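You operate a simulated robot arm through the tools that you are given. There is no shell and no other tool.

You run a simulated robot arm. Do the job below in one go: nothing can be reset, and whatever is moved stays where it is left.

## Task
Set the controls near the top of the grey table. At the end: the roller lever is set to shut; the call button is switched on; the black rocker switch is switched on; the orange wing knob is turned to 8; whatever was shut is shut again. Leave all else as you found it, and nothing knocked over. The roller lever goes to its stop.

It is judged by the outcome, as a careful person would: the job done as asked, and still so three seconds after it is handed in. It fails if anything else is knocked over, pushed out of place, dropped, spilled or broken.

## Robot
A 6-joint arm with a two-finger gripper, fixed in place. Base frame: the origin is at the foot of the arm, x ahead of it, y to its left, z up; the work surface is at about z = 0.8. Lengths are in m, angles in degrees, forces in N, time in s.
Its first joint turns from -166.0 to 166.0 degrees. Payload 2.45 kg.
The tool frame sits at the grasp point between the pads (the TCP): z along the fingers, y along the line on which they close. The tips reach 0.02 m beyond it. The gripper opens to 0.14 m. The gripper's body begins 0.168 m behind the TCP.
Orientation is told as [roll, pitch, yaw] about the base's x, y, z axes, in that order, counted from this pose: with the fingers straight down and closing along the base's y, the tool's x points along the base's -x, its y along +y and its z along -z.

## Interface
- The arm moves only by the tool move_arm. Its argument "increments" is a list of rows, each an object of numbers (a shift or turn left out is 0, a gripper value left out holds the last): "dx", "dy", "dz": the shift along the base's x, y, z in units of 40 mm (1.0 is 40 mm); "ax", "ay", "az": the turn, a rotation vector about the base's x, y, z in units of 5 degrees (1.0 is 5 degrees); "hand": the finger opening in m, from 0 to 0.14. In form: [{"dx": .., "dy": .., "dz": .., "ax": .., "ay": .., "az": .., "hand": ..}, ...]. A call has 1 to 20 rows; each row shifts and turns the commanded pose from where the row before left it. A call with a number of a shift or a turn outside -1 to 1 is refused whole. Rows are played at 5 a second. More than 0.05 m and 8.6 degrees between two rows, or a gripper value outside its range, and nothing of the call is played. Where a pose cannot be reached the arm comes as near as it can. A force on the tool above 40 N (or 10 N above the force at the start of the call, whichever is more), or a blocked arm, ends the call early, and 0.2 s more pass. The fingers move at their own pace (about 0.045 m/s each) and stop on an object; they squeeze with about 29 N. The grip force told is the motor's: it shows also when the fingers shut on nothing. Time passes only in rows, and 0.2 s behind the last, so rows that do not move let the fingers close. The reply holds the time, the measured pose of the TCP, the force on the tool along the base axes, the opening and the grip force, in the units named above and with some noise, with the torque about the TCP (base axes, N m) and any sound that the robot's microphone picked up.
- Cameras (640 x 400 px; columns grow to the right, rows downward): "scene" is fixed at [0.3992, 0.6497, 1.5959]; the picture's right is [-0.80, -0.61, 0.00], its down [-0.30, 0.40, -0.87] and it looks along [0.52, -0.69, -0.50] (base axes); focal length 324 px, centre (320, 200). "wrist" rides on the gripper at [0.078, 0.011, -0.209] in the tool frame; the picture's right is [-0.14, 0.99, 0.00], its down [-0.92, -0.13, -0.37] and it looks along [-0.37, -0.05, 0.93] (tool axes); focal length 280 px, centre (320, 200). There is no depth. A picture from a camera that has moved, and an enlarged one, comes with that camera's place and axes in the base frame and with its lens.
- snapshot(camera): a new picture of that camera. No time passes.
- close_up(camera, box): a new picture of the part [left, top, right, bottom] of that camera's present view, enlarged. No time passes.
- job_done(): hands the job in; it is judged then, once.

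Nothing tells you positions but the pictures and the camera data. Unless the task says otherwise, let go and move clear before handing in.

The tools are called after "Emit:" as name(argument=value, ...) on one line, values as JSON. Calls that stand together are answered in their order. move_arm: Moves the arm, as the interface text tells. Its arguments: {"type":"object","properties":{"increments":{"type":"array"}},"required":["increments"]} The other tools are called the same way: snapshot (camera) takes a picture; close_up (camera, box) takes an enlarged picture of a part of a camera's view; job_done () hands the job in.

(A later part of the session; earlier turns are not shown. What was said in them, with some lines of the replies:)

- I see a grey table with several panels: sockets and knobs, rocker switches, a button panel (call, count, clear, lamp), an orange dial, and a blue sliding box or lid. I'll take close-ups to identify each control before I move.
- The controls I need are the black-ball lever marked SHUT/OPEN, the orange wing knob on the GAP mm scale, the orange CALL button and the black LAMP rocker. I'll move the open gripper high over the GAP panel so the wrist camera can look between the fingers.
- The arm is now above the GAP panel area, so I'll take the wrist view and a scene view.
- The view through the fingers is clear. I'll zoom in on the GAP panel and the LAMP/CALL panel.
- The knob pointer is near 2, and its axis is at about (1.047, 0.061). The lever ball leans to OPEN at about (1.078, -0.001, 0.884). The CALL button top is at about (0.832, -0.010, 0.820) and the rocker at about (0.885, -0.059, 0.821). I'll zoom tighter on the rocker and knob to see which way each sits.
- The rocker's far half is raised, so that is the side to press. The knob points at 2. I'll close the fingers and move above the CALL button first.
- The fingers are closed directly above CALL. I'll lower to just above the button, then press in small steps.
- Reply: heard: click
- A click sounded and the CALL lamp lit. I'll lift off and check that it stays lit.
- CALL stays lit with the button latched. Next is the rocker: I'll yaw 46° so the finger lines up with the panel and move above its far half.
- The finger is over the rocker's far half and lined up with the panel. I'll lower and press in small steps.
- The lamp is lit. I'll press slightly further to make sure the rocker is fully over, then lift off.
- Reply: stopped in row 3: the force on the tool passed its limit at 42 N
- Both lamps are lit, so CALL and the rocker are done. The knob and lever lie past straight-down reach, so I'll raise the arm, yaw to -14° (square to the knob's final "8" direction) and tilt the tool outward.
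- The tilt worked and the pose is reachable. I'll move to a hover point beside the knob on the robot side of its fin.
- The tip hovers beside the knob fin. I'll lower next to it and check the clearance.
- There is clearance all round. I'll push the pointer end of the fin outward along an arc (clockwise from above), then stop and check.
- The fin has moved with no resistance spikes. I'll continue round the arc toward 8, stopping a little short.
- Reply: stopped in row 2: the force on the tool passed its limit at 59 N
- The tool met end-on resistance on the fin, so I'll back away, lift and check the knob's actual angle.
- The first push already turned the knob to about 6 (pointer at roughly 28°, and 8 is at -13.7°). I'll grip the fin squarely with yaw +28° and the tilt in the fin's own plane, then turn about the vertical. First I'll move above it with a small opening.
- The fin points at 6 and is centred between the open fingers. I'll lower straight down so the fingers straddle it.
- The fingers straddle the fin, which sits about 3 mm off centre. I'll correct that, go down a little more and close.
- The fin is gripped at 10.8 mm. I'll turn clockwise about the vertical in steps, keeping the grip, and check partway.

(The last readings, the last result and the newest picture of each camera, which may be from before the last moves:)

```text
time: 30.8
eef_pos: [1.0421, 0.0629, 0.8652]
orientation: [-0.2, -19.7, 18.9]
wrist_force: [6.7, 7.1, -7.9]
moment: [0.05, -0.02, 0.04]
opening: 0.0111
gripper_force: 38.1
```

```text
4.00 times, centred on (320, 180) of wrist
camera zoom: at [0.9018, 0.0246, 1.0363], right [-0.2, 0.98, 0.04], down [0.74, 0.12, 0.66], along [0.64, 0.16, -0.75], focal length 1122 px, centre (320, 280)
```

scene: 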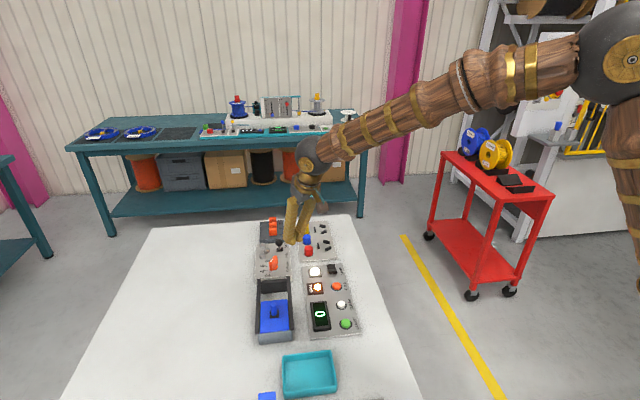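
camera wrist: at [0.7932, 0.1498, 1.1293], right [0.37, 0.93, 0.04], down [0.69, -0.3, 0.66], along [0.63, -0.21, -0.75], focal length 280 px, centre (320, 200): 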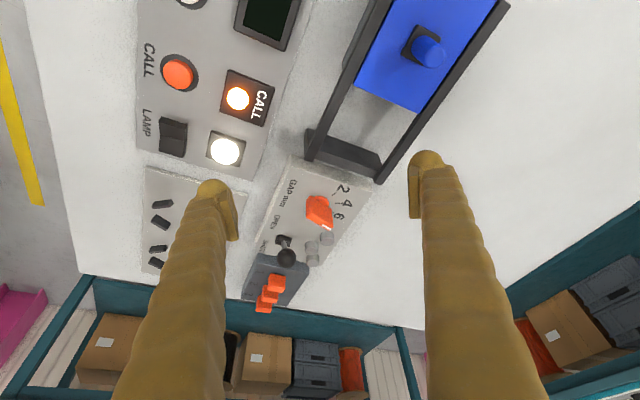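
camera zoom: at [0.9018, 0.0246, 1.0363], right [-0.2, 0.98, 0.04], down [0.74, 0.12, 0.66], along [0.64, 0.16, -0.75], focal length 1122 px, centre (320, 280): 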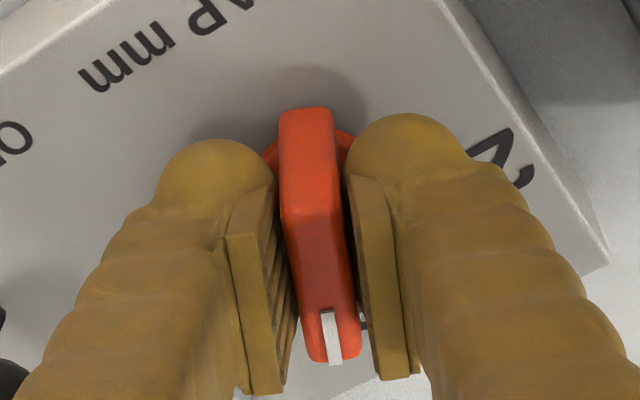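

The knob turns smoothly with the grip. I'll continue to yaw -13.7°, the 8 direction.

Emit:
move_arm(increments=[{"az": -0.815, "dx": 0.01, "dy": 0.01}, {"az": -0.815, "dy": 0.01}, {"az": -0.815, "dy": 0.01}, {"az": -0.815, "dy": 0.01}, {"az": -0.815}, {"az": -0.815}, {"az": -0.815}, {"az": -0.815}, {}])

Emit:
close_up(camera="wrist", box=[240, 130, 400, 230])

Emit:
close_up(camera="scene", box=[235, 225, 331, 285])

```text
time: 32.8
eef_pos: [1.0411, 0.0662, 0.8646]
orientation: [0.0, -19.7, -13.4]
wrist_force: [-19.5, 25.4, 2.7]
moment: [0.2, 0.06, 0.09]
opening: 0.0109
gripper_force: 38.3
```

```text
4.00 times, centred on (320, 180) of wrist
camera zoom: at [0.9045, 0.1083, 1.0363], right [0.36, 0.93, 0.04], down [0.69, -0.3, 0.66], along [0.63, -0.21, -0.75], focal length 1122 px, centre (320, 280)
```

zoom: 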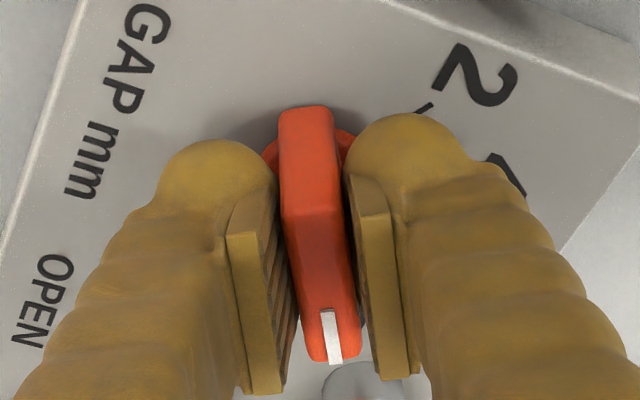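

```text
6.67 times, centred on (283, 255) of scene
camera zoom: at [0.3992, 0.6497, 1.5959], right [-0.8, -0.61, 0.0], down [-0.3, 0.4, -0.87], along [0.52, -0.69, -0.5], focal length 2162 px, centre (567, -167)
```

zoom: 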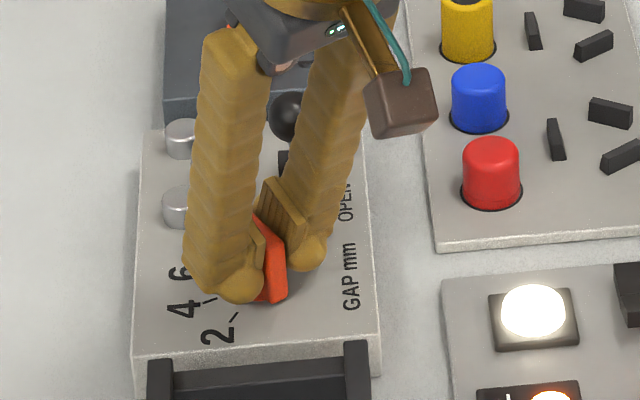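

The fin is turned to the 8 direction, but there's a side load on the grip. I'll relieve it with a small shift before letting go.

Emit:
move_arm(increments=[{"dx": -0.015, "dy": 0.025}, {}])

```text
time: 33.4
eef_pos: [1.0428, 0.0651, 0.8656]
orientation: [-0.2, -19.9, -13.6]
wrist_force: [0.8, 19.1, -6.4]
moment: [0.16, -0.09, 0.06]
opening: 0.0109
gripper_force: 37.7
```

Emit:
move_arm(increments=[{"dy": 0.03}, {}, {}])

```text
time: 34.2
eef_pos: [1.0425, 0.0646, 0.8657]
orientation: [-0.1, -19.8, -13.7]
wrist_force: [19.2, -7.7, -11.2]
moment: [-0.11, -0.25, -0.05]
opening: 0.0109
gripper_force: 38.3
```

Emit:
move_arm(increments=[{"dx": 0.015, "dy": -0.008}, {}, {}])

```text
time: 35.0
eef_pos: [1.0418, 0.0644, 0.8651]
orientation: [-0.1, -19.7, -13.7]
wrist_force: [10.4, -16.4, -5.8]
moment: [-0.15, -0.05, -0.1]
opening: 0.0112
gripper_force: 38.6
```

Emit:
move_arm(increments=[{}, {}, {}])

```text
time: 35.8
eef_pos: [1.0411, 0.0645, 0.8651]
orientation: [0.0, -19.8, -13.7]
wrist_force: [6.8, -23.8, -4.4]
moment: [-0.2, -0.11, -0.14]
opening: 0.011
gripper_force: 38.4
```

Emit:
move_arm(increments=[{"dy": -0.025}, {}, {}])

Emit:
close_up(camera="wrist", box=[240, 130, 400, 230])

```text
time: 36.6
eef_pos: [1.0422, 0.065, 0.8655]
orientation: [-0.2, -19.9, -13.6]
wrist_force: [0.8, -9.5, -0.8]
moment: [-0.06, -0.01, -0.06]
opening: 0.0112
gripper_force: 38.2
```

```text
4.00 times, centred on (320, 180) of wrist
camera zoom: at [0.9044, 0.1084, 1.0364], right [0.36, 0.93, 0.04], down [0.69, -0.3, 0.66], along [0.63, -0.21, -0.75], focal length 1122 px, centre (320, 280)
```

zoom: 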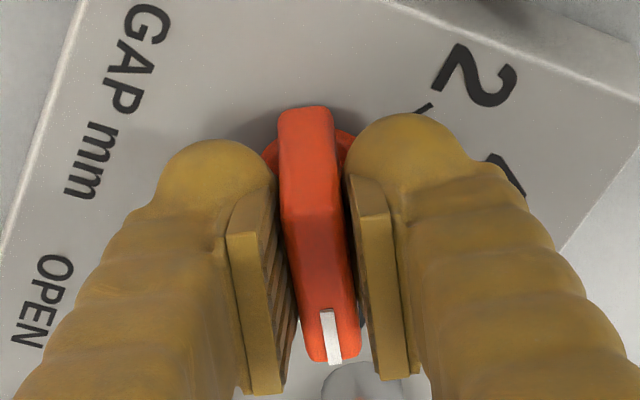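

The side load is now low. I'll open the fingers, lift straight up and back off to check the pointer.

Emit:
move_arm(increments=[{"dy": -0.006}, {"hand": 0.045}, {}, {}, {}, {"dz": 0.4}, {"dz": 0.6}, {"dz": 0.7}, {"dz": 0.7}, {}])

Emit:
close_up(camera="wrist", box=[240, 110, 400, 210])

Emit:
close_up(camera="scene", box=[235, 225, 331, 285])

```text
time: 38.8
eef_pos: [1.0429, 0.0648, 0.9615]
orientation: [0.0, -19.9, -13.8]
wrist_force: [-0.3, -0.2, 0.1]
moment: [-0.01, 0.0, 0.01]
opening: 0.0449
gripper_force: 0.0
```

```text
4.00 times, centred on (320, 160) of wrist
camera zoom: at [0.9046, 0.1084, 1.1324], right [0.36, 0.93, 0.04], down [0.69, -0.3, 0.66], along [0.63, -0.21, -0.75], focal length 1122 px, centre (320, 360)
```

zoom: 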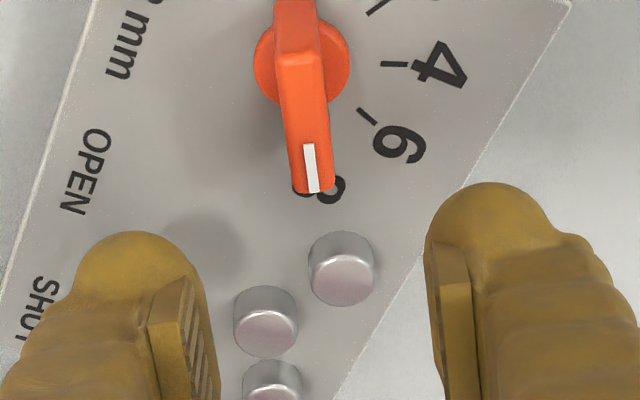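

```text
6.67 times, centred on (283, 255) of scene
camera zoom: at [0.3992, 0.6497, 1.5959], right [-0.8, -0.61, 0.0], down [-0.3, 0.4, -0.87], along [0.52, -0.69, -0.5], focal length 2162 px, centre (567, -167)
```

zoom: 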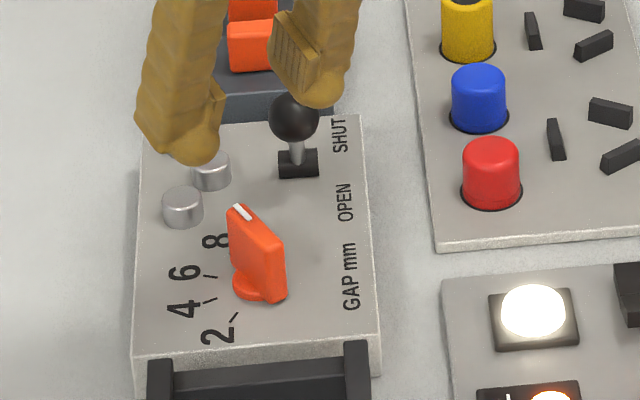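

The pointer appears to be at 8. I'll zoom in to verify the angle properly.

Emit:
close_up(camera="wrist", box=[276, 95, 364, 150])

Emit:
close_up(camera="scene", box=[255, 250, 295, 275])

```text
7.27 times, centred on (320, 122) of wrist
camera zoom: at [0.9046, 0.1084, 1.1324], right [0.36, 0.93, 0.04], down [0.69, -0.3, 0.66], along [0.63, -0.21, -0.75], focal length 2039 px, centre (320, 764)
```

zoom: 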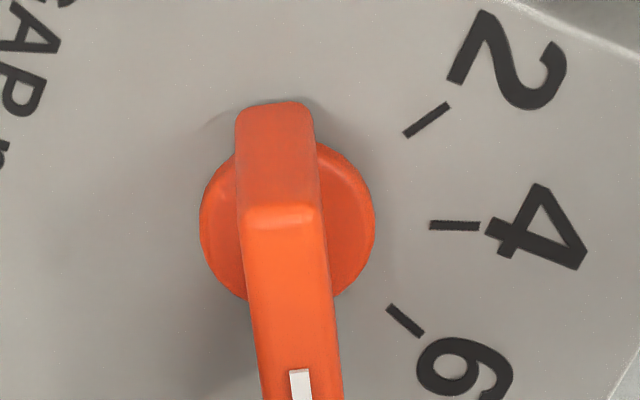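

```text
16.00 times, centred on (275, 262) of scene
camera zoom: at [0.3992, 0.6497, 1.5959], right [-0.8, -0.61, 0.0], down [-0.3, 0.4, -0.87], along [0.52, -0.69, -0.5], focal length 5189 px, centre (1040, -800)
```

zoom: 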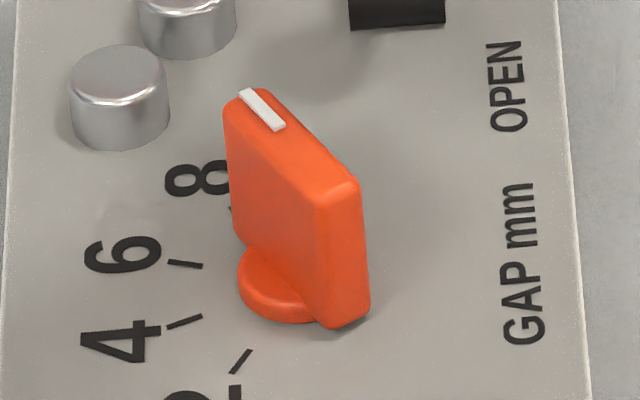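

Emit:
close_up(camera="wrist", box=[290, 118, 354, 158])

Emit:
close_up(camera="scene", box=[264, 253, 284, 265.5])

```text
10.00 times, centred on (322, 138) of wrist
camera zoom: at [0.9046, 0.1084, 1.1324], right [0.36, 0.93, 0.04], down [0.69, -0.3, 0.66], along [0.63, -0.21, -0.75], focal length 2804 px, centre (300, 820)
```

zoom: 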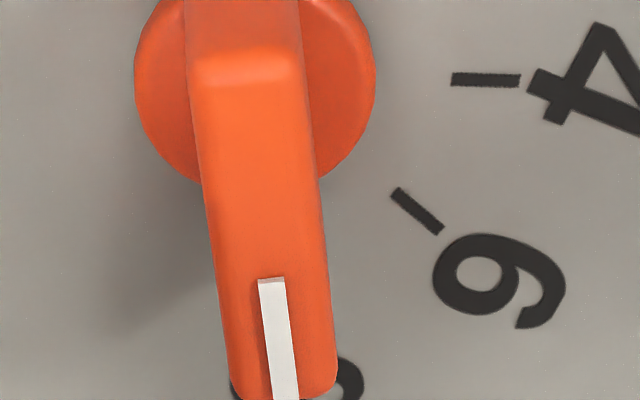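

```text
16.00 times, centred on (274, 259) of scene
camera zoom: at [0.3992, 0.6497, 1.5959], right [-0.8, -0.61, 0.0], down [-0.3, 0.4, -0.87], along [0.52, -0.69, -0.5], focal length 5189 px, centre (1056, -748)
```

zoom: 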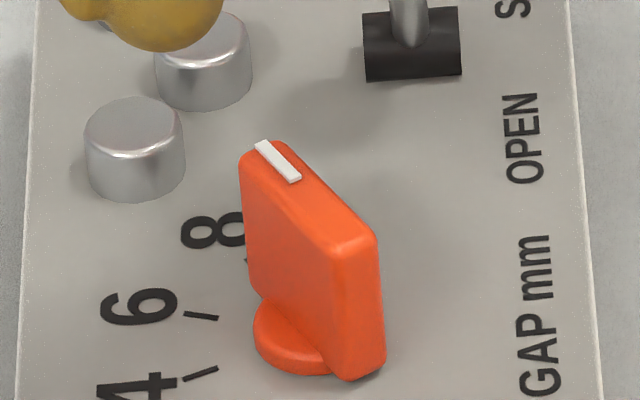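

The knob is within about 2° of the 8 mark and holding. For the lever, the ball is at about (1.078, -0.001, 0.884) and must be pushed toward SHUT. I'll back off, close the fingers and re-orient so the flat finger side faces the push direction.

Emit:
move_arm(increments=[{"dx": -0.365, "dz": 0.1, "ax": 0.19, "ay": 0.773, "hand": 0.0}, {"dx": -0.365, "dz": 0.1, "ax": 0.19, "ay": 0.773}, {"dx": -0.365, "dz": 0.1, "ax": 0.19, "ay": 0.773}, {"dx": -0.365, "dz": 0.1, "ax": 0.19, "ay": 0.773}, {"dx": -0.365, "dz": 0.1, "ax": 0.19, "ay": 0.773}, {"az": 0.92}, {"az": 0.92}, {"az": 0.92}, {"az": 0.92}, {"az": 0.92}, {"az": 0.92}, {"az": 0.92}, {"az": 0.92}, {"az": 0.92}, {"az": 0.92}, {"az": 0.92}, {"az": 0.92}, {"az": 0.92}, {}])

```text
time: 42.8
eef_pos: [0.9695, 0.0649, 0.9816]
orientation: [-0.1, 0.1, 46.2]
wrist_force: [-0.4, 0.6, -0.6]
moment: [0.0, -0.02, -0.05]
opening: 0.0
gripper_force: 29.2
```

Emit:
move_arm(increments=[{"dx": 0.314, "dy": -0.177, "dz": -0.11, "ay": -0.833}, {"dx": 0.314, "dy": -0.177, "dz": -0.11, "ay": -0.833}, {"dx": 0.314, "dy": -0.177, "dz": -0.11, "ay": -0.833}, {"dx": 0.314, "dy": -0.177, "dz": -0.11, "ay": -0.833}, {"dx": 0.314, "dy": -0.177, "dz": -0.11, "ay": -0.833}, {"dx": 0.314, "dy": -0.177, "dz": -0.11, "ay": -0.833}, {}])

Emit:
snapshot(camera="wrist")

Emit:
close_up(camera="scene", box=[235, 215, 331, 275])

```text
time: 44.4
eef_pos: [1.045, 0.0215, 0.9555]
orientation: [-18.6, -17.0, 48.9]
wrist_force: [-0.2, -0.1, -0.7]
moment: [-0.03, 0.01, 0.02]
opening: 0.0002
gripper_force: 29.6
```

```text
taken
camera wrist: at [0.901, -0.0281, 1.1195], right [-0.56, 0.79, -0.26], down [0.51, 0.58, 0.64], along [0.66, 0.23, -0.72], focal length 280 px, centre (320, 200)
```

wrist: 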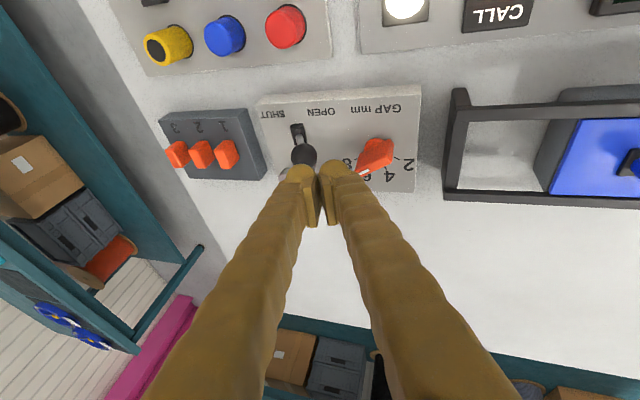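

```text
6.67 times, centred on (283, 245) of scene
camera zoom: at [0.3992, 0.6497, 1.5959], right [-0.8, -0.61, 0.0], down [-0.3, 0.4, -0.87], along [0.52, -0.69, -0.5], focal length 2162 px, centre (567, -100)
```

zoom: 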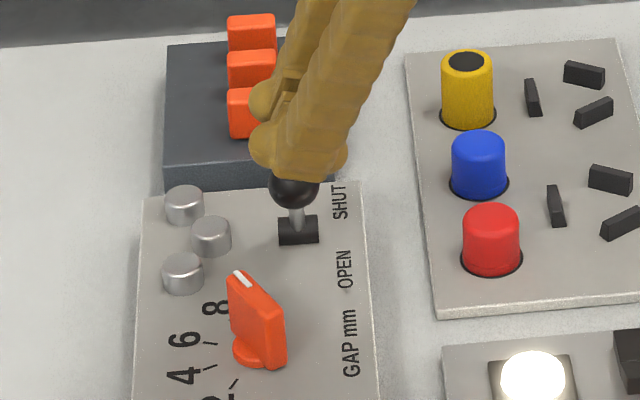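

The ball's position agrees between the two cameras. I'll shift slightly clear of the knob, then lower the finger to the OPEN side of the ball.

Emit:
move_arm(increments=[{"dx": -0.125, "dy": -0.03, "dz": -0.2}, {"dz": -0.5}, {"dz": -0.4}, {"dz": -0.4}, {"dz": -0.24}, {}])

Emit:
snapshot(camera="wrist")

Emit:
close_up(camera="scene", box=[245, 220, 309, 260])

```text
time: 45.8
eef_pos: [1.0398, 0.0212, 0.8852]
orientation: [-18.7, -16.9, 48.9]
wrist_force: [0.5, -0.4, -0.9]
moment: [0.0, 0.0, 0.03]
opening: 0.0
gripper_force: 28.8
```

```text
taken
camera wrist: at [0.8956, -0.029, 1.0494], right [-0.56, 0.79, -0.26], down [0.51, 0.58, 0.64], along [0.66, 0.23, -0.72], focal length 280 px, centre (320, 200)
```

wrist: 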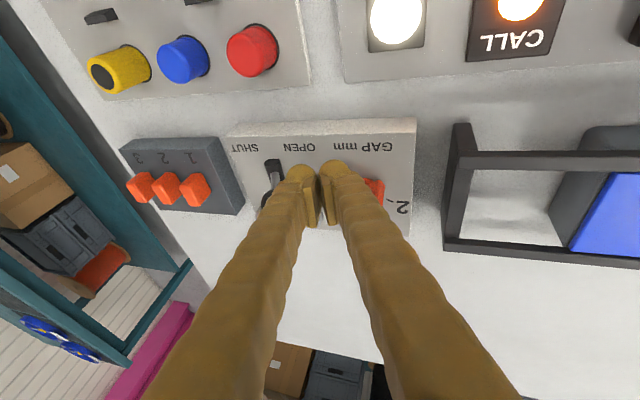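

```text
10.00 times, centred on (277, 240) of scene
camera zoom: at [0.3992, 0.6497, 1.5959], right [-0.8, -0.61, 0.0], down [-0.3, 0.4, -0.87], along [0.52, -0.69, -0.5], focal length 3243 px, centre (750, -200)
```

zoom: 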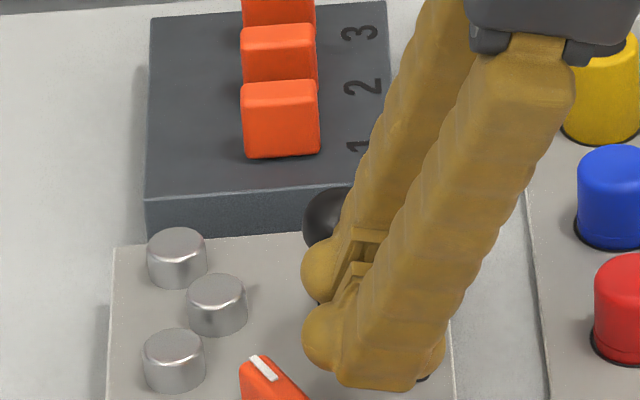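

The finger is beside the ball on the OPEN side with no contact force. I'll push toward SHUT in small steps.

Emit:
move_arm(increments=[{"dx": 0.0723, "dy": -0.0691}, {"dx": 0.0723, "dy": -0.0691}, {"dx": 0.0723, "dy": -0.0691}, {"dx": 0.0723, "dy": -0.0691}, {"dx": 0.0723, "dy": -0.0691}, {"dx": 0.0723, "dy": -0.0691}, {"dx": 0.0723, "dy": -0.0691}, {}])

Emit:
close_up(camera="scene", box=[245, 220, 309, 260])

Emit:
close_up(camera="wrist", box=[220, 120, 380, 220])

```text
time: 47.6
eef_pos: [1.059, 0.0013, 0.8857]
orientation: [-18.8, -16.8, 48.9]
wrist_force: [0.1, 0.3, -0.6]
moment: [0.0, 0.01, -0.04]
opening: 0.0001
gripper_force: 28.5
```

```text
10.00 times, centred on (277, 240) of scene
camera zoom: at [0.3992, 0.6497, 1.5959], right [-0.8, -0.61, 0.0], down [-0.3, 0.4, -0.87], along [0.52, -0.69, -0.5], focal length 3243 px, centre (750, -200)
```

zoom: 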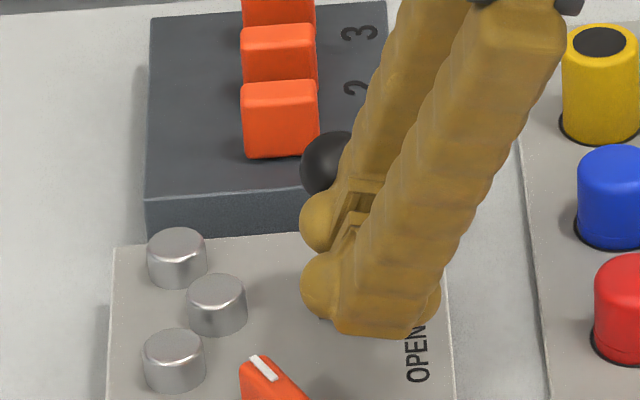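

```text
4.00 times, centred on (300, 170) of wrist
camera zoom: at [0.9157, -0.049, 1.0493], right [-0.56, 0.79, -0.26], down [0.51, 0.58, 0.64], along [0.66, 0.23, -0.72], focal length 1122 px, centre (400, 320)
```

zoom: 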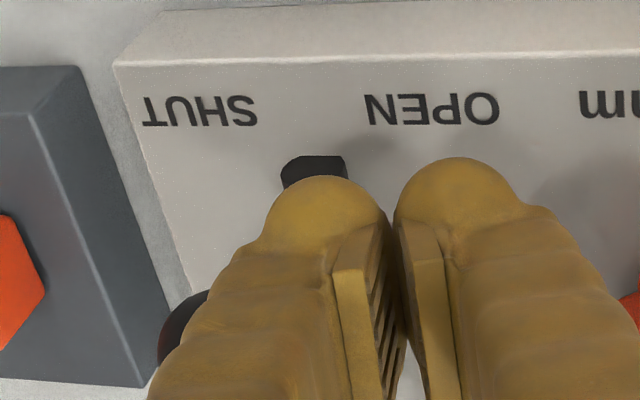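

The lever is moving toward SHUT with little resistance. I'll keep going in small steps until it meets its stop.

Emit:
move_arm(increments=[{"dx": 0.0723, "dy": -0.0691}, {"dx": 0.0723, "dy": -0.0691}, {"dx": 0.0723, "dy": -0.0691}, {}])

Emit:
close_up(camera="scene", box=[245, 220, 309, 260])

```text
time: 48.6
eef_pos: [1.0693, -0.0075, 0.8859]
orientation: [-18.7, -17.0, 48.8]
wrist_force: [-0.1, 0.4, -0.7]
moment: [0.0, -0.04, 0.0]
opening: 0.0001
gripper_force: 29.3
```

```text
10.00 times, centred on (277, 240) of scene
camera zoom: at [0.3992, 0.6497, 1.5959], right [-0.8, -0.61, 0.0], down [-0.3, 0.4, -0.87], along [0.52, -0.69, -0.5], focal length 3243 px, centre (750, -200)
```

zoom: 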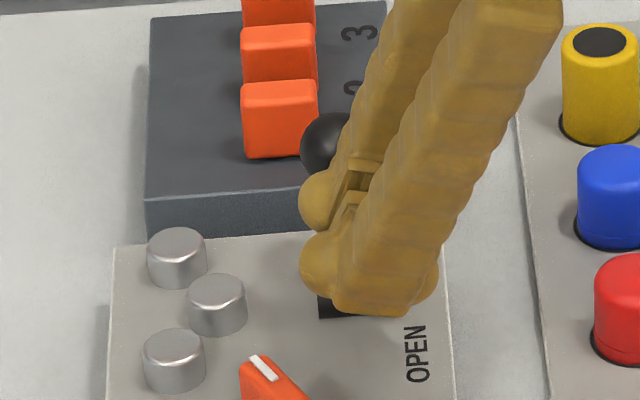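

Emit:
move_arm(increments=[{"dx": 0.0723, "dy": -0.0691}, {"dx": 0.0723, "dy": -0.0691}, {}])

Emit:
close_up(camera="scene", box=[245, 220, 309, 260])

Emit:
close_up(camera="wrist", box=[220, 120, 380, 220])

```text
time: 49.4
eef_pos: [1.0745, -0.0124, 0.8862]
orientation: [-18.6, -16.9, 48.8]
wrist_force: [-9.0, 6.8, 1.0]
moment: [-0.02, -0.04, 0.07]
opening: 0.0002
gripper_force: 28.9
```

```text
10.00 times, centred on (277, 240) of scene
camera zoom: at [0.3992, 0.6497, 1.5959], right [-0.8, -0.61, 0.0], down [-0.3, 0.4, -0.87], along [0.52, -0.69, -0.5], focal length 3243 px, centre (750, -200)
```

zoom: 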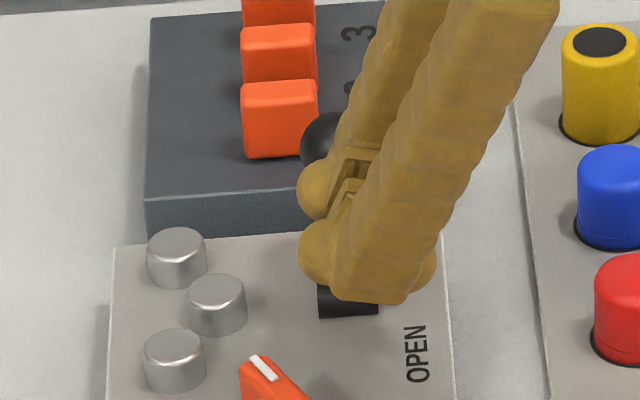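

```text
4.00 times, centred on (300, 170) of wrist
camera zoom: at [0.9301, -0.0624, 1.0494], right [-0.56, 0.79, -0.26], down [0.51, 0.58, 0.64], along [0.65, 0.23, -0.72], focal length 1122 px, centre (400, 320)
```

zoom: 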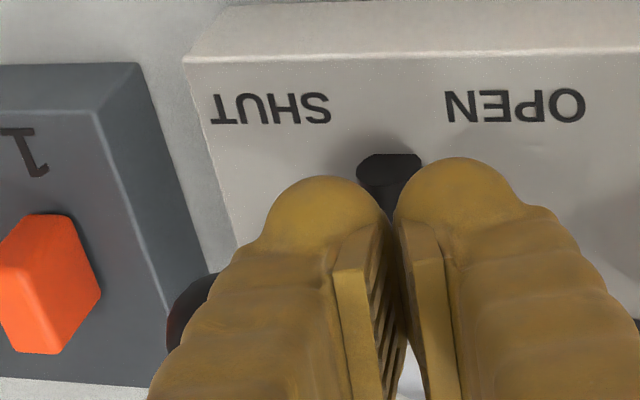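

A reaction of about 11 N straight back along the push suggests the stop. I'll nudge a little more to confirm, then retreat.

Emit:
move_arm(increments=[{"dx": 0.03, "dy": -0.029}, {}])

```text
time: 50.0
eef_pos: [1.0752, -0.0127, 0.886]
orientation: [-18.6, -16.9, 49.0]
wrist_force: [-24.5, 22.3, 1.3]
moment: [0.0, -0.08, 0.29]
opening: 0.0
gripper_force: 28.9
```

That is a firm stop, so the lever is fully at SHUT. I'll retreat along the push line, raise, and back away to check everything.

Emit:
move_arm(increments=[{"dx": -0.1, "dy": 0.096}, {"dx": -0.145, "dy": 0.138}, {"dx": -0.145, "dy": 0.138}, {"dz": 0.5}, {"dz": 0.8}, {"dz": 0.9}, {"dx": -0.6, "dz": 0.7}, {"dx": -0.9}, {"dx": -0.9}, {"dx": -0.9}, {"dx": -0.9}, {"dx": -0.8}, {}])

Emit:
snapshot(camera="scene")

Emit:
close_up(camera="scene", box=[235, 220, 331, 280])

Emit:
close_up(camera="scene", box=[255, 260, 375, 335])

```text
time: 52.8
eef_pos: [0.859, 0.0005, 1.0011]
orientation: [-18.8, -16.8, 48.8]
wrist_force: [0.3, -0.1, -1.9]
moment: [0.0, -0.01, 0.0]
opening: 0.0002
gripper_force: 29.3
```

```text
taken
```

scene: 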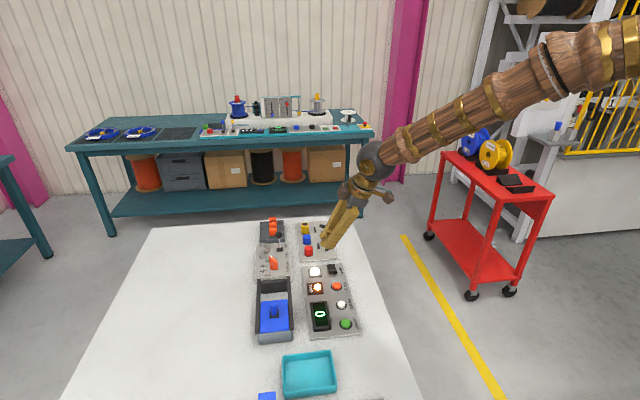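

```text
6.67 times, centred on (283, 250) of scene
camera zoom: at [0.3992, 0.6497, 1.5959], right [-0.8, -0.61, 0.0], down [-0.3, 0.4, -0.87], along [0.52, -0.69, -0.5], focal length 2162 px, centre (567, -133)
```

zoom: 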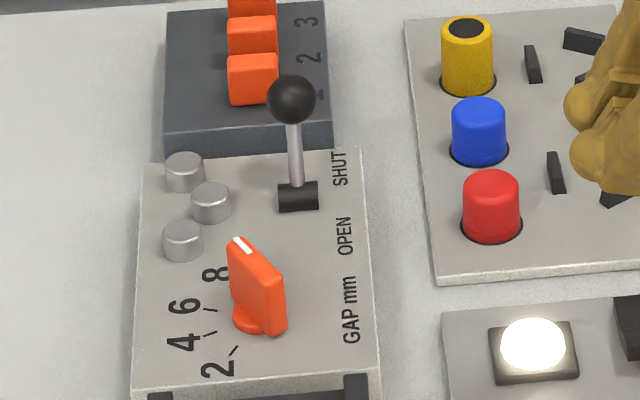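

```text
5.33 times, centred on (315, 298) of scene
camera zoom: at [0.3992, 0.6497, 1.5959], right [-0.8, -0.61, 0.0], down [-0.3, 0.4, -0.87], along [0.52, -0.69, -0.5], focal length 1730 px, centre (347, -320)
```

zoom: 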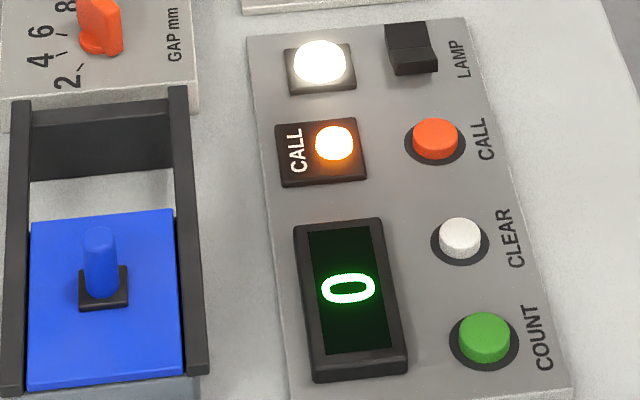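

The lever now leans to SHUT, both lamps are lit and the counter still reads 0. I'll go back to the earlier high viewpoint to double-check the knob angle from above.

Emit:
move_arm(increments=[{"dz": 0.65, "ay": 0.833}, {"dz": 0.65, "ay": 0.833}, {"dz": 0.65, "ay": 0.833}, {"dz": 0.65, "ay": 0.833}, {"dz": 0.65, "ay": 0.833}, {"dz": 0.65, "ay": 0.833, "hand": 0.14}, {"dx": 0.14, "dy": 0.09, "az": -0.924}, {"dx": 0.14, "dy": 0.09, "az": -0.924}, {"dx": 0.14, "dy": 0.09, "az": -0.924}, {"dx": 0.14, "dy": 0.09, "az": -0.924}, {"dx": 0.14, "dy": 0.09, "az": -0.924}, {"dx": 0.14, "dy": 0.09, "az": -0.924}, {"dx": 0.14, "dy": 0.09, "az": -0.924}, {"dx": 0.14, "dy": 0.09, "az": -0.924}, {"dx": 0.14, "dy": 0.09, "az": -0.924}, {"dx": 0.14, "dy": 0.09, "az": -0.924}, {}])

Emit:
snapshot(camera="wrist")

Emit:
close_up(camera="wrist", box=[275, 155, 395, 230])

Emit:
close_up(camera="wrist", box=[318, 180, 374, 215])

```text
time: 56.4
eef_pos: [0.9169, 0.0369, 1.1559]
orientation: [-0.1, 0.1, -0.1]
wrist_force: [-0.4, -0.5, 0.1]
moment: [-0.01, -0.02, 0.0]
opening: 0.14
gripper_force: 0.0
```

```text
taken
camera wrist: at [0.8386, 0.0465, 1.3674], right [0.14, 0.99, 0.0], down [0.92, -0.13, 0.37], along [0.36, -0.05, -0.93], focal length 280 px, centre (320, 200)
```

wrist: 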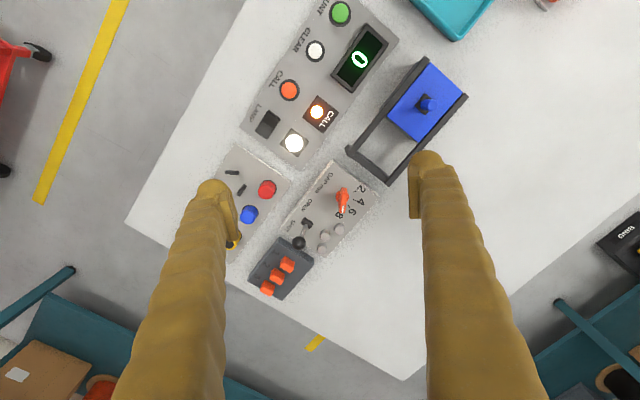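

```text
5.33 times, centred on (335, 192) of wrist
camera zoom: at [0.8386, 0.0465, 1.3674], right [0.14, 0.99, 0.0], down [0.92, -0.13, 0.37], along [0.36, -0.05, -0.93], focal length 1495 px, centre (240, 240)
```

zoom: 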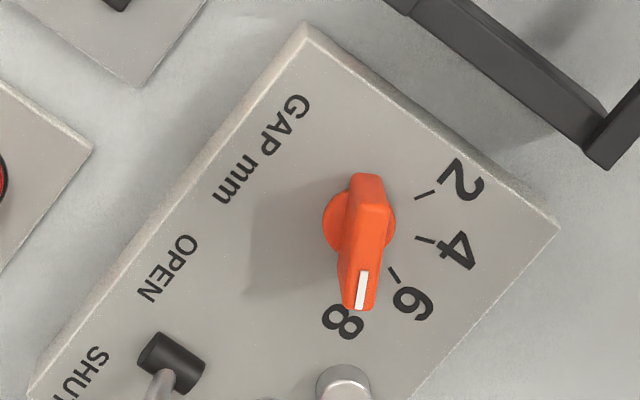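

```text
11.43 times, centred on (346, 198) of wrist
camera zoom: at [0.8386, 0.0465, 1.3674], right [0.14, 0.99, 0.0], down [0.92, -0.13, 0.37], along [0.36, -0.05, -0.93], focal length 3204 px, centre (23, 229)
```

zoom: 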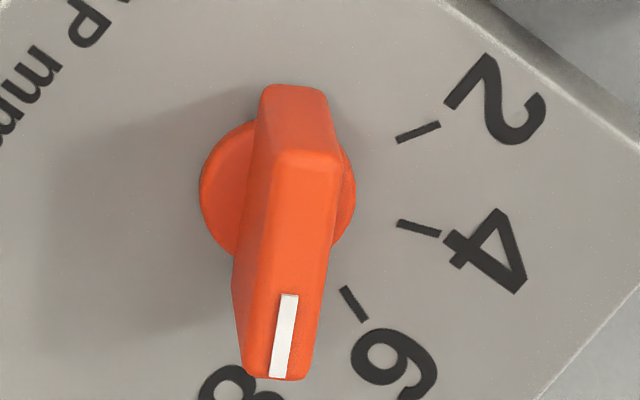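

The knob's fin reads about -13.8°, lined up with 8. I'll take a last look at the lever end, the toggles and the other items against the starting view.

Emit:
close_up(camera="wrist", box=[230, 195, 350, 300])

Emit:
close_up(camera="scene", box=[240, 210, 370, 291])

Emit:
close_up(camera="scene", box=[240, 260, 370, 341])

```text
3.81 times, centred on (290, 248) of wrist
camera zoom: at [0.8386, 0.0465, 1.3674], right [0.14, 0.99, 0.0], down [0.92, -0.13, 0.37], along [0.36, -0.05, -0.93], focal length 1068 px, centre (434, 19)
```

zoom: 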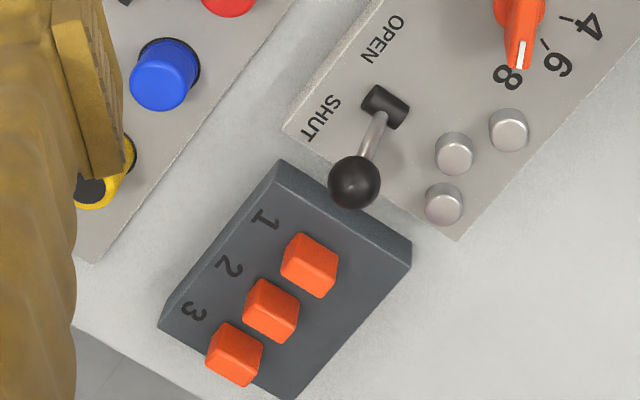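

```text
4.92 times, centred on (305, 250) of scene
camera zoom: at [0.3992, 0.6497, 1.5959], right [-0.8, -0.61, 0.0], down [-0.3, 0.4, -0.87], along [0.52, -0.69, -0.5], focal length 1597 px, centre (394, -49)
```

zoom: 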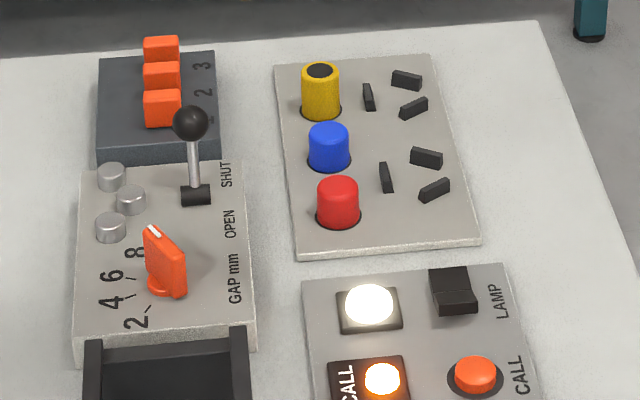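

```text
4.92 times, centred on (305, 300) of scene
camera zoom: at [0.3992, 0.6497, 1.5959], right [-0.8, -0.61, 0.0], down [-0.3, 0.4, -0.87], along [0.52, -0.69, -0.5], focal length 1597 px, centre (394, -295)
```

zoom: 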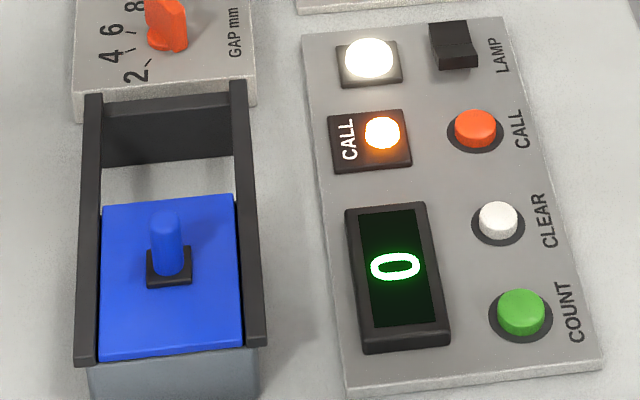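

The lever is fully at SHUT, the CALL and LAMP lights are on, and the wing knob points at 8. Everything else looks the same as at the start, and the arm is clear with the gripper empty, so I'm handing the job in.

Emit:
job_done()

```text
The job is handed in.
```

All four controls are set as asked, and the job is handed in. In the last pictures before hand-in:

- **Roller lever:** it leans to SHUT. I pushed it until it met a firm stop.
- **Call button:** it clicked when pressed, and the CALL lamp stays lit.
- **Black rocker switch:** it is pressed fully over, and its lamp stays lit.
- **Orange wing knob:** it points at 8, within about 2° by the pictures. It went past one rough push on the way, where the tool hit its 40 N force limit, so I finished the turn by gripping it.

I opened nothing, so there was nothing to shut again. The blue lid, the three orange toggles, the coloured knobs and the counter (still at 0) look the same as at the start. The gripper is empty and clear of the panels.
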